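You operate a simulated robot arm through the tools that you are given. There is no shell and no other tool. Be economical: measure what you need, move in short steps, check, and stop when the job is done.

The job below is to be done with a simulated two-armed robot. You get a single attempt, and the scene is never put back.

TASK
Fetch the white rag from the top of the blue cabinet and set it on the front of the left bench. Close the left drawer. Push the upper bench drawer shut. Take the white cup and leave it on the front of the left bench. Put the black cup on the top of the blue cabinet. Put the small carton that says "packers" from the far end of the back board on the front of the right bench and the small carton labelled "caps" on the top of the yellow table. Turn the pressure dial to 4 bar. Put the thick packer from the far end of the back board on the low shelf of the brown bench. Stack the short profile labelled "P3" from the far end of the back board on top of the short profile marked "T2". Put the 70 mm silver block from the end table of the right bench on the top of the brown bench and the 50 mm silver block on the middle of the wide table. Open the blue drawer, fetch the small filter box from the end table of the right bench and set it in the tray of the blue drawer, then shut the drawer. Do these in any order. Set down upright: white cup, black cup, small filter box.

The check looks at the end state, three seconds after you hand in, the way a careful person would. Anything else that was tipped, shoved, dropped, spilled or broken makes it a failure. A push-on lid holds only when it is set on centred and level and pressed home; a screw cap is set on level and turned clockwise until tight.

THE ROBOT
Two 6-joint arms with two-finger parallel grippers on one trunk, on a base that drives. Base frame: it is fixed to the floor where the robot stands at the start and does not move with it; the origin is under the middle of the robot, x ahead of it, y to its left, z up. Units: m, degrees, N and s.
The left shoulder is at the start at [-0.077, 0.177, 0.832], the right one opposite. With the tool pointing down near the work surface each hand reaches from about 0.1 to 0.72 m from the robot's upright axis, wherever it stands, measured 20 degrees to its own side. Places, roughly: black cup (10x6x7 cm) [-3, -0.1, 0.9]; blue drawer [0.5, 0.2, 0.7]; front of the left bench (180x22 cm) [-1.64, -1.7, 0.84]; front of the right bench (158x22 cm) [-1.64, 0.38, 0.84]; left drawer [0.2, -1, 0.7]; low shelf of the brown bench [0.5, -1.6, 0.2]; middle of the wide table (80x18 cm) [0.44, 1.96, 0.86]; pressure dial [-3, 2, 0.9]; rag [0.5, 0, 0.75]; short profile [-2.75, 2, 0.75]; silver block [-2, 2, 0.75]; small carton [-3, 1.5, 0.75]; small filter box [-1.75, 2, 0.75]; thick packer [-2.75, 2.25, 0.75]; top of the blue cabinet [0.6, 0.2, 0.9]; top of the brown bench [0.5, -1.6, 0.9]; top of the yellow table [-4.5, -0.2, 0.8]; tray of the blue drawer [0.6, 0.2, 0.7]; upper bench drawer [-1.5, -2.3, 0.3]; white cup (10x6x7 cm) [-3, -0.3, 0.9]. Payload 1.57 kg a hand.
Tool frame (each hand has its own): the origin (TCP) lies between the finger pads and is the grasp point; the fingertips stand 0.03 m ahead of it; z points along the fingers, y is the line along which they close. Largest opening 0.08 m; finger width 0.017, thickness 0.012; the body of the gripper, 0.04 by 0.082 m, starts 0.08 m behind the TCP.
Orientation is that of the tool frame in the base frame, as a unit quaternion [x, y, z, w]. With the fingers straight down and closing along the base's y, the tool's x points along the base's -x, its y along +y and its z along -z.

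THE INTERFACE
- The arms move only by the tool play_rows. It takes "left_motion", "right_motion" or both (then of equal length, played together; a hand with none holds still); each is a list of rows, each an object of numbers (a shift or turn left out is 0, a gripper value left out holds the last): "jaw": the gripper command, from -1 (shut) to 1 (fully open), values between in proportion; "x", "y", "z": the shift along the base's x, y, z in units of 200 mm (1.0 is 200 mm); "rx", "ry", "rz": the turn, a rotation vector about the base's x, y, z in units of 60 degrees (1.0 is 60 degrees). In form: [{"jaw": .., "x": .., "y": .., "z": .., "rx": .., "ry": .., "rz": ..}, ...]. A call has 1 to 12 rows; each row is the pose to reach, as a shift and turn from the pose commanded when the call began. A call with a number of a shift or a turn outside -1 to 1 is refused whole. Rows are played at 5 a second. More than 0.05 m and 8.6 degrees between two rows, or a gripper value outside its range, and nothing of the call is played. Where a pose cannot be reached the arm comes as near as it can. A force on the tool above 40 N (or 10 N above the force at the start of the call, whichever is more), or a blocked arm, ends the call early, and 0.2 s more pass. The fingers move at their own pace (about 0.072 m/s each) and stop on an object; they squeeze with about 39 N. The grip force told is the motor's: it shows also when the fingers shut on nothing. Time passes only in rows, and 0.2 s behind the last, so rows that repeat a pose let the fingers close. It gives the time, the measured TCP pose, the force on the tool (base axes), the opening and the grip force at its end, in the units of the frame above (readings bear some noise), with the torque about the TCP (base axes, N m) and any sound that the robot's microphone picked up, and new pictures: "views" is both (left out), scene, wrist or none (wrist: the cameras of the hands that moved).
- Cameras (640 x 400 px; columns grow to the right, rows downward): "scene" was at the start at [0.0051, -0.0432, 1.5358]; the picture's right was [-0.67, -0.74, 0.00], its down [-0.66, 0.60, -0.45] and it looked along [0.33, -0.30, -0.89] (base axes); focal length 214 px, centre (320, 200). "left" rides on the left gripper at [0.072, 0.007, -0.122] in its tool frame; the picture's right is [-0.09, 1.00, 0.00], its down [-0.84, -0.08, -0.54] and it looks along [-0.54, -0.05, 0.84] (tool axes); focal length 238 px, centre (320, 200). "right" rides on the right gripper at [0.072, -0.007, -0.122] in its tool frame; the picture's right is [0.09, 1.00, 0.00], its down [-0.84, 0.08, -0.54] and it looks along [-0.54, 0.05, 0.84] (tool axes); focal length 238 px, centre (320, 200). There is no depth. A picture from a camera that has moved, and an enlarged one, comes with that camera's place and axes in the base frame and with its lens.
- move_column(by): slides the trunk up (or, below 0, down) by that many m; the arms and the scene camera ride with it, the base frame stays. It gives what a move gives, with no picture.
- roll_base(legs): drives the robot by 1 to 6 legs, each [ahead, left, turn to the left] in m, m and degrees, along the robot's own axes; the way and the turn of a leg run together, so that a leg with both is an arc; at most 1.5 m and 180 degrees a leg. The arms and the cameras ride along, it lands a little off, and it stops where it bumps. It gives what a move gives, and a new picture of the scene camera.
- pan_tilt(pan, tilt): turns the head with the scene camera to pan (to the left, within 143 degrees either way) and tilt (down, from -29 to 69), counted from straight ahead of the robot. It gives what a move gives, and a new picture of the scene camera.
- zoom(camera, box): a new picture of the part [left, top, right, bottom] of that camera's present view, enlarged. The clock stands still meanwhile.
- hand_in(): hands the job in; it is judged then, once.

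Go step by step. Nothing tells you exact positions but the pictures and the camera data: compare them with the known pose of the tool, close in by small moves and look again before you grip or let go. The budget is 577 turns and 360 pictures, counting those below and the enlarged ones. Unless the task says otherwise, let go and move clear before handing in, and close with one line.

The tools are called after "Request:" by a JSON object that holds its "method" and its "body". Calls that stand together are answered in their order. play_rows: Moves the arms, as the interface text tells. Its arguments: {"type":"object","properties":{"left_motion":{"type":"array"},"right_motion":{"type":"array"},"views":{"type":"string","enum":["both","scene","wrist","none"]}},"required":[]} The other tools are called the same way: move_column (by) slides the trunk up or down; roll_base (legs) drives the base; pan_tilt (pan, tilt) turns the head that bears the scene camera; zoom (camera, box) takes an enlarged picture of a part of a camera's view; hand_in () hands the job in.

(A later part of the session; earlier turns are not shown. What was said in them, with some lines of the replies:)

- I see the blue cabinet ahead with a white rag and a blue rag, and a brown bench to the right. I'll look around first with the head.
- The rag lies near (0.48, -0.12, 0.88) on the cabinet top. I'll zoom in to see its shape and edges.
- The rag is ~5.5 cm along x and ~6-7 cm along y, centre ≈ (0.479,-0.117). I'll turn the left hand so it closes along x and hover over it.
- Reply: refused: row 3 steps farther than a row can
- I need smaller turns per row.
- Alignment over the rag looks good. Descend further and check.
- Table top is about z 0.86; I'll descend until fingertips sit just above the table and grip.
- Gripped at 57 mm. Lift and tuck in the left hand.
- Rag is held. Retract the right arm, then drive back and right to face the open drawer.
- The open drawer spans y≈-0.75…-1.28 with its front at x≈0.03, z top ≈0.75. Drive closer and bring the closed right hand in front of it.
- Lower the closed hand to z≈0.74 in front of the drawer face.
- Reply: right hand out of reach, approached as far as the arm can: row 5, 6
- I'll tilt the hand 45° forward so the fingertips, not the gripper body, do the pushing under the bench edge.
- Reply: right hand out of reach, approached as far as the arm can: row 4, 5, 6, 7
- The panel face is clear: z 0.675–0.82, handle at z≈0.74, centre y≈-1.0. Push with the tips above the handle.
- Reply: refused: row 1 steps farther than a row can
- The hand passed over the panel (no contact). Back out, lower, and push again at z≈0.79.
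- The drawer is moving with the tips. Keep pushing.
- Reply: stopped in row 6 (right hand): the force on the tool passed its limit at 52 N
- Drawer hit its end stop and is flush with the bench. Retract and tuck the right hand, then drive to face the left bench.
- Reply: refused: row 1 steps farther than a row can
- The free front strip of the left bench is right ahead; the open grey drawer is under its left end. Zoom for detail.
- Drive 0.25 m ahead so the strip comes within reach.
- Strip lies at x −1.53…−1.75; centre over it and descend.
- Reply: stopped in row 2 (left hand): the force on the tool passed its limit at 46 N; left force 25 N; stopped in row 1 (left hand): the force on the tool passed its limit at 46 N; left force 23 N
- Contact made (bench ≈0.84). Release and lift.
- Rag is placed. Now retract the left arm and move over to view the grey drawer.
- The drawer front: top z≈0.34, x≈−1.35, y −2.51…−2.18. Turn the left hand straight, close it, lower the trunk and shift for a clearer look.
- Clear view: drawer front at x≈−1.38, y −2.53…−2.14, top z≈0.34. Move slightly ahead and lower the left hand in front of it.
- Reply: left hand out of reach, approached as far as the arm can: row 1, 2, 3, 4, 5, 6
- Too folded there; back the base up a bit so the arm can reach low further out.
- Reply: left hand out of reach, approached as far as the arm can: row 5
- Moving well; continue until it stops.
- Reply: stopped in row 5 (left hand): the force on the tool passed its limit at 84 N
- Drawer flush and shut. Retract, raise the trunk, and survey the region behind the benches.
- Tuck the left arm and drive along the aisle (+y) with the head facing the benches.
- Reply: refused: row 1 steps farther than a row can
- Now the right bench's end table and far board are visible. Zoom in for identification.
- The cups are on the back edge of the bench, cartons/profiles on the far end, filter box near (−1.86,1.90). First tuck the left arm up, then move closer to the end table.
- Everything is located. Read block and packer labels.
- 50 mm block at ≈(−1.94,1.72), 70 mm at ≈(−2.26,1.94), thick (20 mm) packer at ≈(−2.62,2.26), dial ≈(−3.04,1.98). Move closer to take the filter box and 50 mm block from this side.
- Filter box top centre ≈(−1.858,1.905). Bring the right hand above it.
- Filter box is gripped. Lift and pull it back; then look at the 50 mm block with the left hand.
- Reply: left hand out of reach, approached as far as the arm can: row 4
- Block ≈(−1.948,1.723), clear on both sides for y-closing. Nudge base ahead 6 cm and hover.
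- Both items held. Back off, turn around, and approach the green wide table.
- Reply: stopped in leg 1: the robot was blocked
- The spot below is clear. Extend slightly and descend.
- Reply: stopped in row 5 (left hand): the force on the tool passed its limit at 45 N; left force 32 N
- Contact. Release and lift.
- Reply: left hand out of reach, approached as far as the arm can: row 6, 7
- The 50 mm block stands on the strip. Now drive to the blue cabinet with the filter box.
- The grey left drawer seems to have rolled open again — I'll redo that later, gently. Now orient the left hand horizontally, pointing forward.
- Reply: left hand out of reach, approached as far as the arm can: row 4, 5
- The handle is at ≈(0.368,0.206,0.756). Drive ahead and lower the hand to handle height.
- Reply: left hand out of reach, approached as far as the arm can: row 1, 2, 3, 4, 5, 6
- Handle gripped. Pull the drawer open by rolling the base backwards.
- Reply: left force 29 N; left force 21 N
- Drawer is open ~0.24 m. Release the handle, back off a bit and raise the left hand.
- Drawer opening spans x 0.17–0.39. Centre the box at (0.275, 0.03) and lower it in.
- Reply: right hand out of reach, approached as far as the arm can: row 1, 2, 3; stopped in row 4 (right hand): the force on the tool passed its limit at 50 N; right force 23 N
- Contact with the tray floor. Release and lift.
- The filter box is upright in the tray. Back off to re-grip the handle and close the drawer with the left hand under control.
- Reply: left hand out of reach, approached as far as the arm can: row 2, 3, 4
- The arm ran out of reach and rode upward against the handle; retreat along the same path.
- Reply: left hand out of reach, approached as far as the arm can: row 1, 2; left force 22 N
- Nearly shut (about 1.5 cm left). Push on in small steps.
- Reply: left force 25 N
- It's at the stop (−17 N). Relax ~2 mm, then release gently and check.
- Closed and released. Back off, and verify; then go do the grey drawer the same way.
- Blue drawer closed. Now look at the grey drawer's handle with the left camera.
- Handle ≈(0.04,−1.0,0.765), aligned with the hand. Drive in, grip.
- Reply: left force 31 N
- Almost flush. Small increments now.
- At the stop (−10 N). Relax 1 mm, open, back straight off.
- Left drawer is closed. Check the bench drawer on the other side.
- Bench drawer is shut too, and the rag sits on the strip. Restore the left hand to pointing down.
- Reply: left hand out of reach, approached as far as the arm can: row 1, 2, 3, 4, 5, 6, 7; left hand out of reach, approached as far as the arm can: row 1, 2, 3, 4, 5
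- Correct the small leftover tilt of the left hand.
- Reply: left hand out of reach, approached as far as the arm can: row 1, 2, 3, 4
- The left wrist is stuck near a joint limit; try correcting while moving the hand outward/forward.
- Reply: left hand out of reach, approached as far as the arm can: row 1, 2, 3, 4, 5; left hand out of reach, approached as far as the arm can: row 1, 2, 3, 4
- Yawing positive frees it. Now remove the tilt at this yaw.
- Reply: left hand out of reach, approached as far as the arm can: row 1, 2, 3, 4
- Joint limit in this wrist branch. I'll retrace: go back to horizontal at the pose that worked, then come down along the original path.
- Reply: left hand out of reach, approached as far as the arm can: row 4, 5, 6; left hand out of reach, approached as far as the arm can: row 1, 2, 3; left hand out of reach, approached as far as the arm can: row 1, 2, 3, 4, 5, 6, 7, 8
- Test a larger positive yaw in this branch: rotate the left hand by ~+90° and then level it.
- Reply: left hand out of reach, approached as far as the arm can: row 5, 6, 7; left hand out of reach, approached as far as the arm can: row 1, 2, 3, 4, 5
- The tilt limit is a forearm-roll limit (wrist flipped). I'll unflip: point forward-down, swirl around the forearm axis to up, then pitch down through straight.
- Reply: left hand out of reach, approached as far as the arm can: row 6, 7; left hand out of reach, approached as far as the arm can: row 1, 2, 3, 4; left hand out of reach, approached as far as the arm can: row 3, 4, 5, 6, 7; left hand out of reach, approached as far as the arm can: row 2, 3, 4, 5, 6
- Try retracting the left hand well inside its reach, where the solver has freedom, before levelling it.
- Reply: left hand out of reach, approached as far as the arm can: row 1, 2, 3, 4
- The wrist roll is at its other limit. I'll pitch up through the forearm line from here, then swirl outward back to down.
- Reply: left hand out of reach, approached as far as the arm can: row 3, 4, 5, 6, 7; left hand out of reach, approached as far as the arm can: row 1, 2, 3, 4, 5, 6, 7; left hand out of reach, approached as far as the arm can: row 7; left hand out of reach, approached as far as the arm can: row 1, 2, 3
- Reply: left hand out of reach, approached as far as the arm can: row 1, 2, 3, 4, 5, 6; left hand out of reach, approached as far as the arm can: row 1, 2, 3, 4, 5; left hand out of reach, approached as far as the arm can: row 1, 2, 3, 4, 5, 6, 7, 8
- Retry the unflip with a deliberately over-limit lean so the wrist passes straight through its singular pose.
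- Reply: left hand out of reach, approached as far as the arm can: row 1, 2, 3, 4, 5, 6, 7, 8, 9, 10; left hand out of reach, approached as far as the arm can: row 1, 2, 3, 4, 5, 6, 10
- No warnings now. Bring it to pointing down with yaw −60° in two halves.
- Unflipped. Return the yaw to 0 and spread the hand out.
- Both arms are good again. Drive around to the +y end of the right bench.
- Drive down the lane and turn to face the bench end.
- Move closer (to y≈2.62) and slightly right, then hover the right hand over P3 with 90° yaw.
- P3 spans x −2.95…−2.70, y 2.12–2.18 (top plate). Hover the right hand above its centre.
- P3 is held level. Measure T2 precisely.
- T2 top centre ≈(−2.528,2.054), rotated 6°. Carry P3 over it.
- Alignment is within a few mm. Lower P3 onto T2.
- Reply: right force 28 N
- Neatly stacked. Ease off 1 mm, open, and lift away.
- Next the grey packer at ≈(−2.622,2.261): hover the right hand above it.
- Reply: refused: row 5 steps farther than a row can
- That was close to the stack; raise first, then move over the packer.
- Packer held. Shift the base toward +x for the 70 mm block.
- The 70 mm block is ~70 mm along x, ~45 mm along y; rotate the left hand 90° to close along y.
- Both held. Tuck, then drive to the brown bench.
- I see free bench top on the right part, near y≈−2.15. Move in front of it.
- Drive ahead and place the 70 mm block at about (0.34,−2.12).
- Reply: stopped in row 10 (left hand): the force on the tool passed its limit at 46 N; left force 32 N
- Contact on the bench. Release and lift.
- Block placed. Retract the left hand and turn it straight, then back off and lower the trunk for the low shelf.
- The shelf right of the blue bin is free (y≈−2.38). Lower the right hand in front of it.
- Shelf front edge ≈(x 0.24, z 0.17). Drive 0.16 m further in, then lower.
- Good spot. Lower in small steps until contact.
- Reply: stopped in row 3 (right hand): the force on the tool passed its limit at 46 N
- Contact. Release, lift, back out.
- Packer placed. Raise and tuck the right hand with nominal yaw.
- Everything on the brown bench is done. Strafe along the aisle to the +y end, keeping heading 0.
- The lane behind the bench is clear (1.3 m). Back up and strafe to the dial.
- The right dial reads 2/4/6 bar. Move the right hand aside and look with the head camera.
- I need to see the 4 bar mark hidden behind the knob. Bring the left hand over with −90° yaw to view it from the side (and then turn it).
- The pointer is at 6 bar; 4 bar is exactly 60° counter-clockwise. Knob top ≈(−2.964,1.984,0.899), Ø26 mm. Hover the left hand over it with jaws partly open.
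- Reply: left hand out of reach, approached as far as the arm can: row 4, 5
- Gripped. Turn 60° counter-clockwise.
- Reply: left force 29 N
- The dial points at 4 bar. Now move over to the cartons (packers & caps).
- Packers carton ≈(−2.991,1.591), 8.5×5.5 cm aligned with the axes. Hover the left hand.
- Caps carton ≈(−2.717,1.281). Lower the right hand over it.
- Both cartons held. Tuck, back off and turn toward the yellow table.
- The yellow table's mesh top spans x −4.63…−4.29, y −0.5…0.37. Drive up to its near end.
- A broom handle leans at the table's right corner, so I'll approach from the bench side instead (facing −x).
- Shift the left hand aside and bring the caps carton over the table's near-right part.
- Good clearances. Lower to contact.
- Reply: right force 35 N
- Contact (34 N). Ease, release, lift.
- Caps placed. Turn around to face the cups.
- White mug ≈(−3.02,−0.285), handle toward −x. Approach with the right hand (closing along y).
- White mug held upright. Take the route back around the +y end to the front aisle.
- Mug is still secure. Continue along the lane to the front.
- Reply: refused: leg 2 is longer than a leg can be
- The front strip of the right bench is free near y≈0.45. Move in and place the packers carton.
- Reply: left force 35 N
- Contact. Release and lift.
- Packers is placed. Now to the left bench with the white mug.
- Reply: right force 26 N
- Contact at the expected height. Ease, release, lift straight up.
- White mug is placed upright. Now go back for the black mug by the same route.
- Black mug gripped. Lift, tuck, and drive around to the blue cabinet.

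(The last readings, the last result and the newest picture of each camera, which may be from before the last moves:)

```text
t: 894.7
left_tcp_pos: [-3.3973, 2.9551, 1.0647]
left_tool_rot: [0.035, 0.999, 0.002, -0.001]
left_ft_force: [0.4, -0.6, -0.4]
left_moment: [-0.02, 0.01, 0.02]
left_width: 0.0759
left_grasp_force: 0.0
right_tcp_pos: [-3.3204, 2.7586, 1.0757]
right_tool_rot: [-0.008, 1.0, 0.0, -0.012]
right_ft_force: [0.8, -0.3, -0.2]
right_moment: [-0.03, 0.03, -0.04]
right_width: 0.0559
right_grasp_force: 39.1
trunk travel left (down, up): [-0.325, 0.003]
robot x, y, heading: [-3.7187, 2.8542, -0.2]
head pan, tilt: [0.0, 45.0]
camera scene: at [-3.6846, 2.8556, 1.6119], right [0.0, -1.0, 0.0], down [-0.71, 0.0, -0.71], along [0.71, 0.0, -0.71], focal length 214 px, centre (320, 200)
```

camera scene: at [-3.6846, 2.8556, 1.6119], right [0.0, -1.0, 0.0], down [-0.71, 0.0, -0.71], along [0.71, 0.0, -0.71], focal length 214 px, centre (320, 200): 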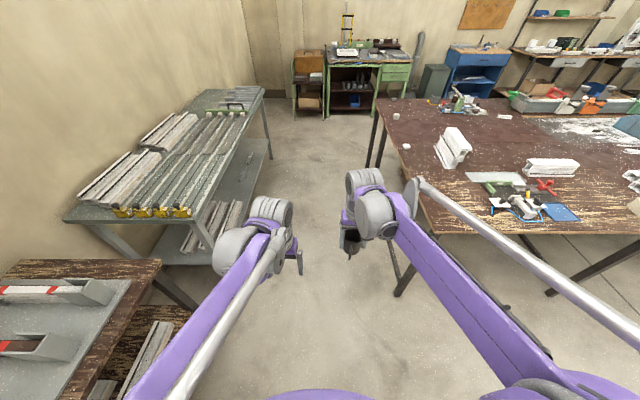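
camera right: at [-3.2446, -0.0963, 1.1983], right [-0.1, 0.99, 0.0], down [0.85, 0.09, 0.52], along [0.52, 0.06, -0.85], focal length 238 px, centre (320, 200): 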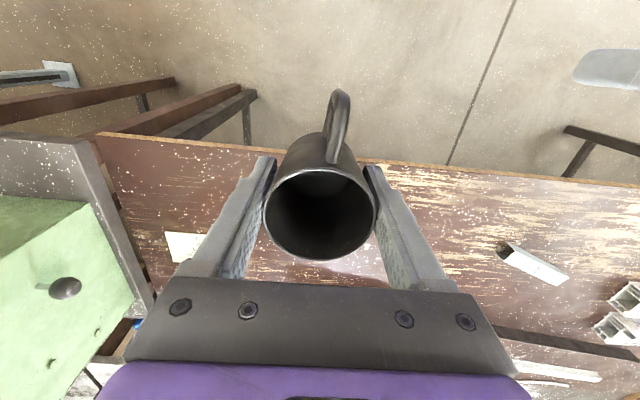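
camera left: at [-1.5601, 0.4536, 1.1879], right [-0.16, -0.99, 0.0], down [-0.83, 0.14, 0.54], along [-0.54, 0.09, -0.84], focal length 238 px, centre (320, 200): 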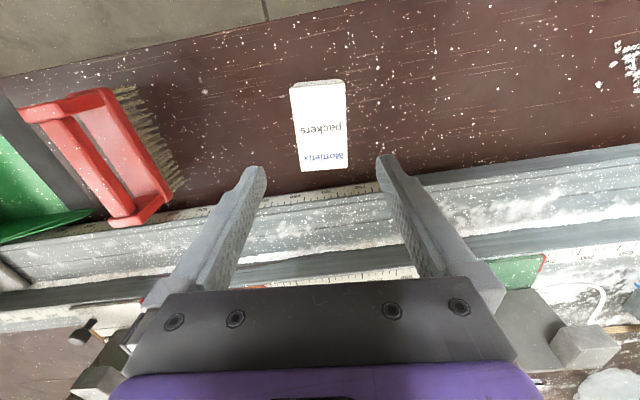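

Request:
{"method": "roll_base", "body": {"legs": [[1.48, 0.01, 0], [1.45, 0, 0], [0, -1.4, 0], [0, -1.4, 0]]}}

```text
t: 933.1
left_tcp_pos: [-0.4014, 0.2044, 1.0655]
left_tool_rot: [0.028, 1.0, 0.001, 0.0]
left_ft_force: [0.3, -0.1, -0.7]
left_moment: [-0.03, 0.02, 0.01]
left_width: 0.0761
left_grasp_force: 0.1
right_tcp_pos: [-0.3236, 0.0097, 1.0762]
right_tool_rot: [-0.017, 1.0, -0.001, -0.011]
right_ft_force: [-0.1, 0.4, 0.0]
right_moment: [0.0, -0.01, 0.03]
right_width: 0.0541
right_grasp_force: 39.1
trunk travel left (down, up): [-0.325, 0.003]
robot x, y, heading: [-0.727, 0.1014, 0.6]
head pan, tilt: [0.0, 45.0]
camera scene: at [-0.6879, 0.1015, 1.6119], right [0.02, -1.0, 0.0], down [-0.71, -0.01, -0.71], along [0.71, 0.01, -0.71], focal length 214 px, centre (320, 200)
```

scene: 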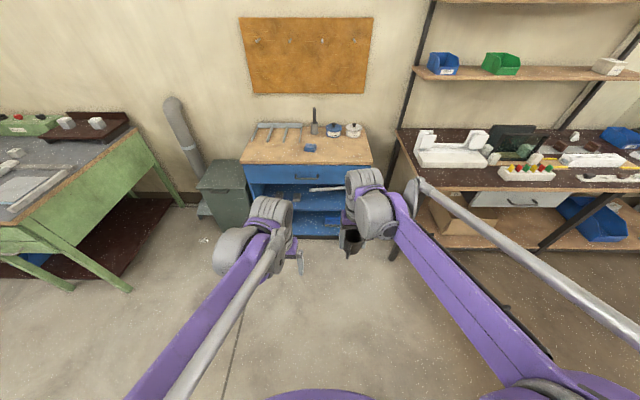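

Request:
{"method": "roll_base", "body": {"legs": [[0.58, -0.05, -0.6]]}}

Request:
{"method": "play_rows", "body": {"right_motion": [{"x": 0.2, "y": -0.08}, {"x": 0.4, "y": -0.16}, {"x": 0.6, "y": -0.24}, {"x": 0.8, "y": -0.3}, {"x": 1.0, "y": -0.3}], "views": "wrist"}}

```text
t: 936.4
left_tcp_pos: [0.1751, 0.1556, 1.0653]
left_tool_rot: [0.034, 0.999, 0.001, 0.0]
left_ft_force: [-1.0, 0.0, -0.7]
left_moment: [0.05, -0.02, 0.0]
left_width: 0.0761
left_grasp_force: 0.1
right_tcp_pos: [0.2517, -0.039, 1.0757]
right_tool_rot: [-0.009, 1.0, -0.001, -0.012]
right_ft_force: [-0.9, 0.1, 0.0]
right_moment: [-0.02, 0.0, 0.02]
right_width: 0.054
right_grasp_force: 38.7
trunk travel left (down, up): [-0.325, 0.003]
robot x, y, heading: [-0.1473, 0.0609, -0.0]
head pan, tilt: [0.0, 45.0]
camera scene: at [-0.1118, 0.0569, 1.6118], right [0.0, -1.0, 0.0], down [-0.71, 0.0, -0.71], along [0.71, 0.0, -0.71], focal length 214 px, centre (320, 200)
```

scene: 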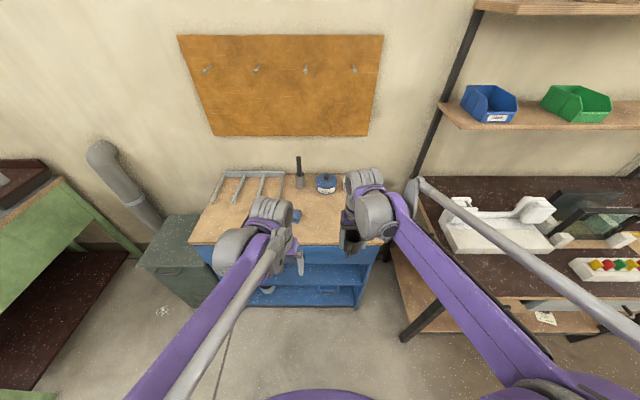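

```text
t: 937.6
left_tcp_pos: [0.176, 0.1557, 1.0644]
left_tool_rot: [0.033, 0.999, 0.001, 0.0]
left_ft_force: [0.5, -0.5, -0.4]
left_moment: [0.0, 0.0, -0.04]
left_width: 0.076
left_grasp_force: 0.0
right_tcp_pos: [0.456, -0.0987, 1.0754]
right_tool_rot: [-0.009, 1.0, -0.001, -0.011]
right_ft_force: [-0.2, 0.7, -0.8]
right_moment: [0.01, -0.01, 0.0]
right_width: 0.0539
right_grasp_force: 38.8
trunk travel left (down, up): [-0.325, 0.003]
robot x, y, heading: [-0.1496, 0.0607, 0.2]
head pan, tilt: [0.0, 45.0]
camera right: at [0.3874, -0.1066, 1.1976], right [-0.11, 0.99, 0.0], down [0.85, 0.09, 0.52], along [0.52, 0.06, -0.85], focal length 238 px, centre (320, 200)
```

right: 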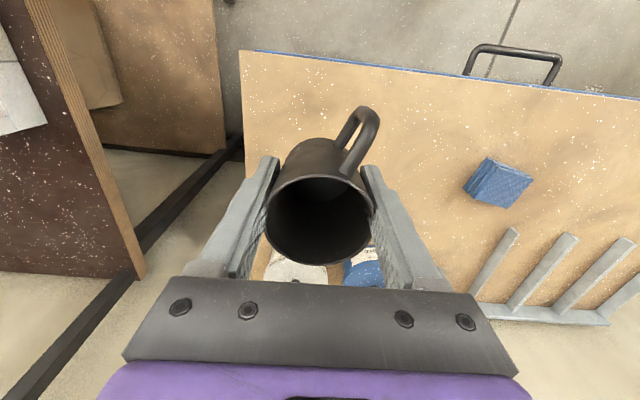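

Request:
{"method": "play_rows", "body": {"right_motion": [{"x": 0.15, "y": 0.08, "z": -0.1}, {"x": 0.15, "y": 0.08, "z": -0.3}, {"x": 0.15, "y": 0.08, "z": -0.5}, {"x": 0.15, "y": 0.08, "z": -0.65}, {"x": 0.15, "y": 0.08, "z": -0.75}], "views": "wrist"}}

Request:
{"method": "play_rows", "body": {"right_motion": [{"z": -0.012}, {"z": -0.024}, {"z": -0.036}, {"z": -0.048}, {"z": -0.06}, {"z": -0.072}, {"z": -0.084}, {"z": -0.096}, {"z": -0.108}, {"z": -0.12}, {"z": -0.132}, {"z": -0.144}], "views": "wrist"}}

```text
t: 938.8
left_tcp_pos: [0.1758, 0.1567, 1.0649]
left_tool_rot: [0.034, 0.999, 0.0, 0.0]
left_ft_force: [-0.5, 0.1, -0.5]
left_moment: [0.0, 0.02, 0.0]
left_width: 0.076
left_grasp_force: 0.0
right_tcp_pos: [0.4835, -0.0841, 0.9257]
right_tool_rot: [-0.01, 1.0, -0.001, -0.011]
right_ft_force: [0.0, -0.3, -0.1]
right_moment: [0.0, 0.01, 0.02]
right_width: 0.0541
right_grasp_force: 39.7
trunk travel left (down, up): [-0.325, 0.003]
robot x, y, heading: [-0.1485, 0.0586, 0.5]
head pan, tilt: [0.0, 45.0]
camera right: at [0.4141, -0.0907, 1.0478], right [-0.11, 0.99, 0.0], down [0.85, 0.09, 0.52], along [0.52, 0.06, -0.85], focal length 238 px, centre (320, 200)
```

right: 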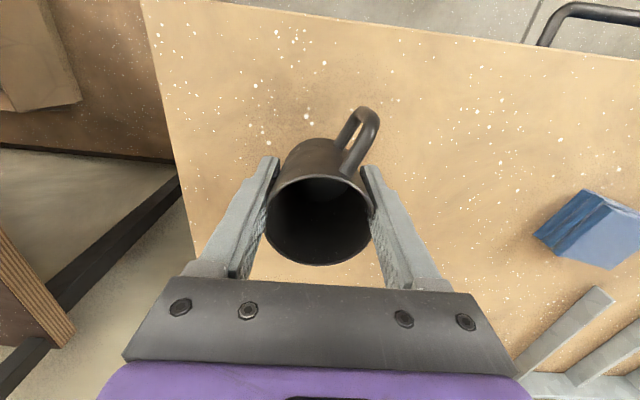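

```text
t: 941.4
left_tcp_pos: [0.174, 0.1567, 1.0653]
left_tool_rot: [0.034, 0.999, 0.001, 0.0]
left_ft_force: [-0.6, -0.7, -0.2]
left_moment: [0.02, 0.0, -0.01]
left_width: 0.0759
left_grasp_force: 0.0
right_tcp_pos: [0.4809, -0.0818, 0.8987]
right_tool_rot: [-0.01, 1.0, -0.001, -0.01]
right_ft_force: [3.5, 1.3, 25.2]
right_moment: [-0.03, 0.03, 0.02]
right_width: 0.0542
right_grasp_force: 39.3
trunk travel left (down, up): [-0.325, 0.003]
robot x, y, heading: [-0.148, 0.0582, 0.2]
head pan, tilt: [0.0, 45.0]
camera right: at [0.4125, -0.0901, 1.0207], right [-0.11, 0.99, 0.0], down [0.85, 0.09, 0.53], along [0.52, 0.06, -0.85], focal length 238 px, centre (320, 200)
```

right: 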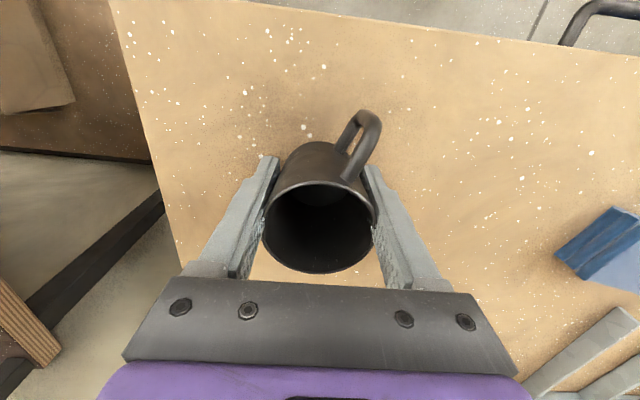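

Contact. Ease, release, lift straight up.

Request:
{"method": "play_rows", "body": {"right_motion": [{"z": 0.006}, {"z": 0.006, "jaw": -0.2}, {"z": 0.006, "jaw": 0.6}, {"z": 0.006, "jaw": 1.0}, {"z": 0.006, "jaw": 1.0}, {"z": 0.1}, {"z": 0.3}, {"z": 0.5}, {"z": 0.75}, {"z": 0.95}], "views": "wrist"}}

```text
t: 943.6
left_tcp_pos: [0.1764, 0.1556, 1.0647]
left_tool_rot: [0.034, 0.999, 0.0, 0.0]
left_ft_force: [-0.4, -0.2, -0.1]
left_moment: [0.0, 0.01, -0.01]
left_width: 0.0759
left_grasp_force: 0.0
right_tcp_pos: [0.4813, -0.0824, 1.0867]
right_tool_rot: [-0.009, 1.0, -0.001, -0.011]
right_ft_force: [0.3, -0.3, 0.8]
right_moment: [-0.01, 0.02, 0.02]
right_width: 0.0799
right_grasp_force: 0.0
trunk travel left (down, up): [-0.325, 0.003]
robot x, y, heading: [-0.1501, 0.0562, 0.3]
head pan, tilt: [0.0, 45.0]
camera right: at [0.4131, -0.0902, 1.2095], right [-0.11, 0.99, 0.0], down [0.85, 0.09, 0.52], along [0.52, 0.06, -0.85], focal length 238 px, centre (320, 200)
```

right: 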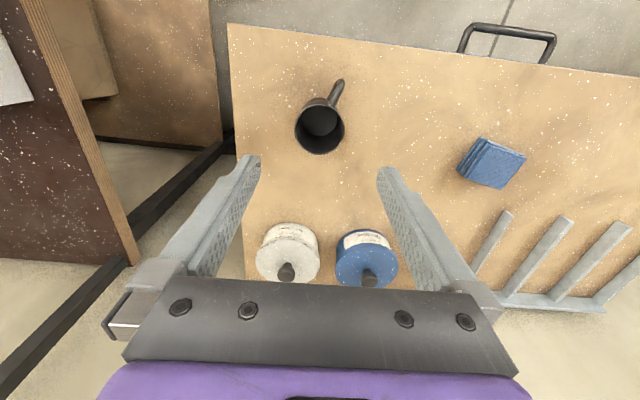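

All items placed. Retract, back off, and take a last look at the drawers.

Request:
{"method": "play_rows", "body": {"right_motion": [{"x": -0.2}, {"x": -0.4}, {"x": -0.6}, {"x": -0.8}, {"x": -0.95}], "views": "none"}}

Request:
{"method": "roll_base", "body": {"legs": [[-0.6, -0.3, 0]]}}

Request:
{"method": "zoom", "body": {"camera": "scene", "box": [160, 100, 560, 260]}}

Request:
{"method": "pan_tilt", "body": {"pan": -125, "tilt": 30}}

Request:
{"method": "zoom", "body": {"camera": "scene", "box": [200, 150, 440, 300]}}

```text
t: 944.8
left_tcp_pos: [0.1736, 0.155, 1.0642]
left_tool_rot: [0.035, 0.999, 0.0, 0.0]
left_ft_force: [0.3, 0.2, -0.3]
left_moment: [0.01, -0.04, 0.01]
left_width: 0.0762
left_grasp_force: 0.1
right_tcp_pos: [0.2916, -0.0821, 1.087]
right_tool_rot: [-0.009, 1.0, -0.001, -0.01]
right_ft_force: [0.4, -0.9, 0.3]
right_moment: [-0.02, 0.03, 0.0]
right_width: 0.0799
right_grasp_force: 0.0
trunk travel left (down, up): [-0.325, 0.003]
robot x, y, heading: [-0.1488, 0.0601, 0.2]
head pan, tilt: [0.0, 45.0]
```

```text
t: 948.5
left_tcp_pos: [-0.4249, -0.1478, 1.0637]
left_tool_rot: [0.033, 0.999, 0.001, 0.0]
left_ft_force: [-0.1, 0.8, -0.2]
left_moment: [0.01, 0.0, 0.02]
left_width: 0.0761
left_grasp_force: 0.1
right_tcp_pos: [-0.3072, -0.386, 1.0882]
right_tool_rot: [-0.01, 1.0, -0.001, -0.011]
right_ft_force: [0.7, 0.8, -0.4]
right_moment: [0.01, 0.01, -0.04]
right_width: 0.0801
right_grasp_force: 0.0
trunk travel left (down, up): [-0.325, 0.003]
robot x, y, heading: [-0.7491, -0.2463, 0.2]
head pan, tilt: [0.0, 45.0]
camera scene: at [-0.7108, -0.2463, 1.612], right [0.0, -1.0, 0.0], down [-0.71, 0.0, -0.71], along [0.71, 0.0, -0.71], focal length 214 px, centre (320, 200)
```

scene: 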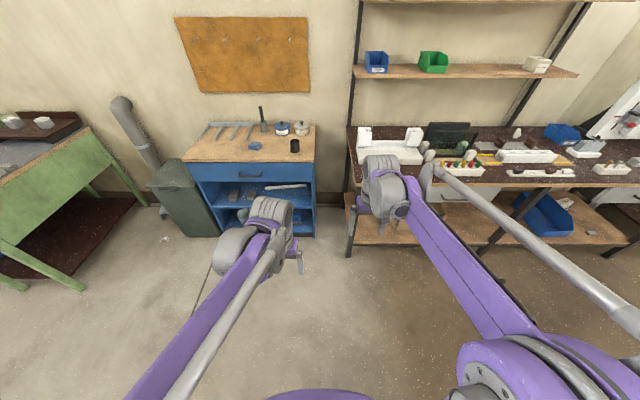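

```text
1.60 times, centred on (360, 180) of scene
camera zoom: at [-0.7108, -0.2463, 1.612], right [0.0, -1.0, 0.0], down [-0.71, 0.0, -0.71], along [0.71, 0.0, -0.71], focal length 343 px, centre (256, 232)
```

zoom: 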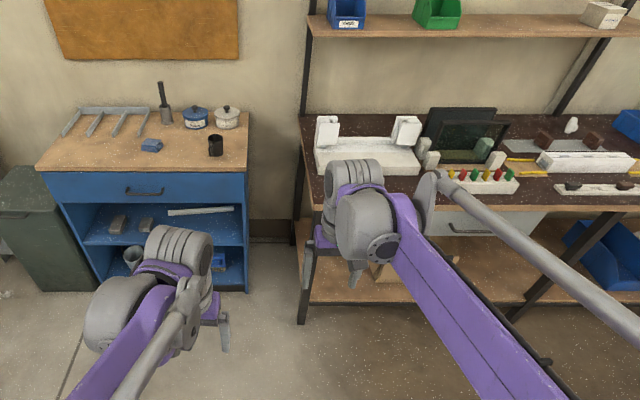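

```text
t: 950.6
left_tcp_pos: [-0.4243, -0.1482, 1.0651]
left_tool_rot: [0.033, 0.999, 0.001, 0.0]
left_ft_force: [1.3, -0.4, 0.0]
left_moment: [-0.01, -0.01, 0.0]
left_width: 0.0762
left_grasp_force: 0.0
right_tcp_pos: [-0.3077, -0.386, 1.0872]
right_tool_rot: [-0.009, 1.0, -0.001, -0.011]
right_ft_force: [0.0, -0.4, 0.5]
right_moment: [0.02, -0.01, 0.03]
right_width: 0.0799
right_grasp_force: 0.0
trunk travel left (down, up): [-0.325, 0.003]
robot x, y, heading: [-0.7467, -0.2418, 0.0]
head pan, tilt: [-125.0, 30.0]
camera scene: at [-0.8439, -0.321, 1.6345], right [-0.82, 0.57, 0.0], down [0.28, 0.41, -0.87], along [-0.49, -0.71, -0.5], focal length 214 px, centre (320, 200)
```

scene: 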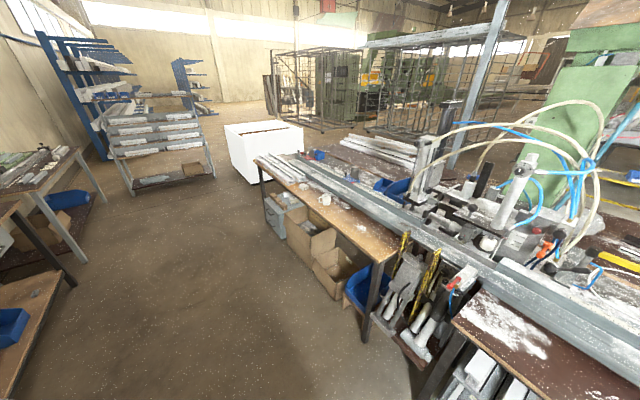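

```text
2.67 times, centred on (320, 225) of scene
camera zoom: at [-0.8439, -0.321, 1.6345], right [-0.82, 0.57, 0.0], down [0.28, 0.41, -0.87], along [-0.49, -0.71, -0.5], focal length 572 px, centre (320, 133)
```

zoom: 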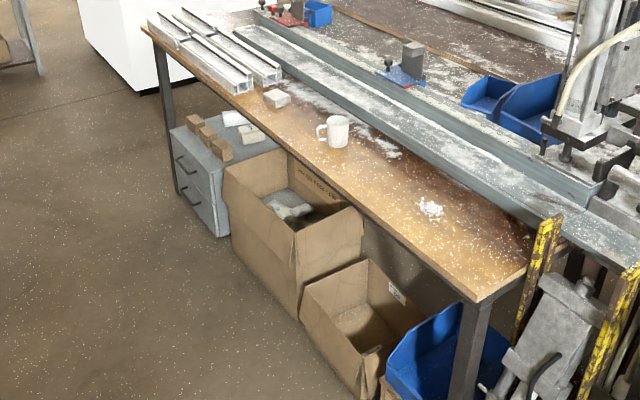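

Everything I can see is in place: the drawers are closed, the mugs are upright, and the rag is on the front of the left bench. Both grippers are empty and clear, so I'm handing in.

Request:
{"method": "hand_in", "body": {}}

```text
The job is handed in.
```

I did every step of the list and handed the job in.
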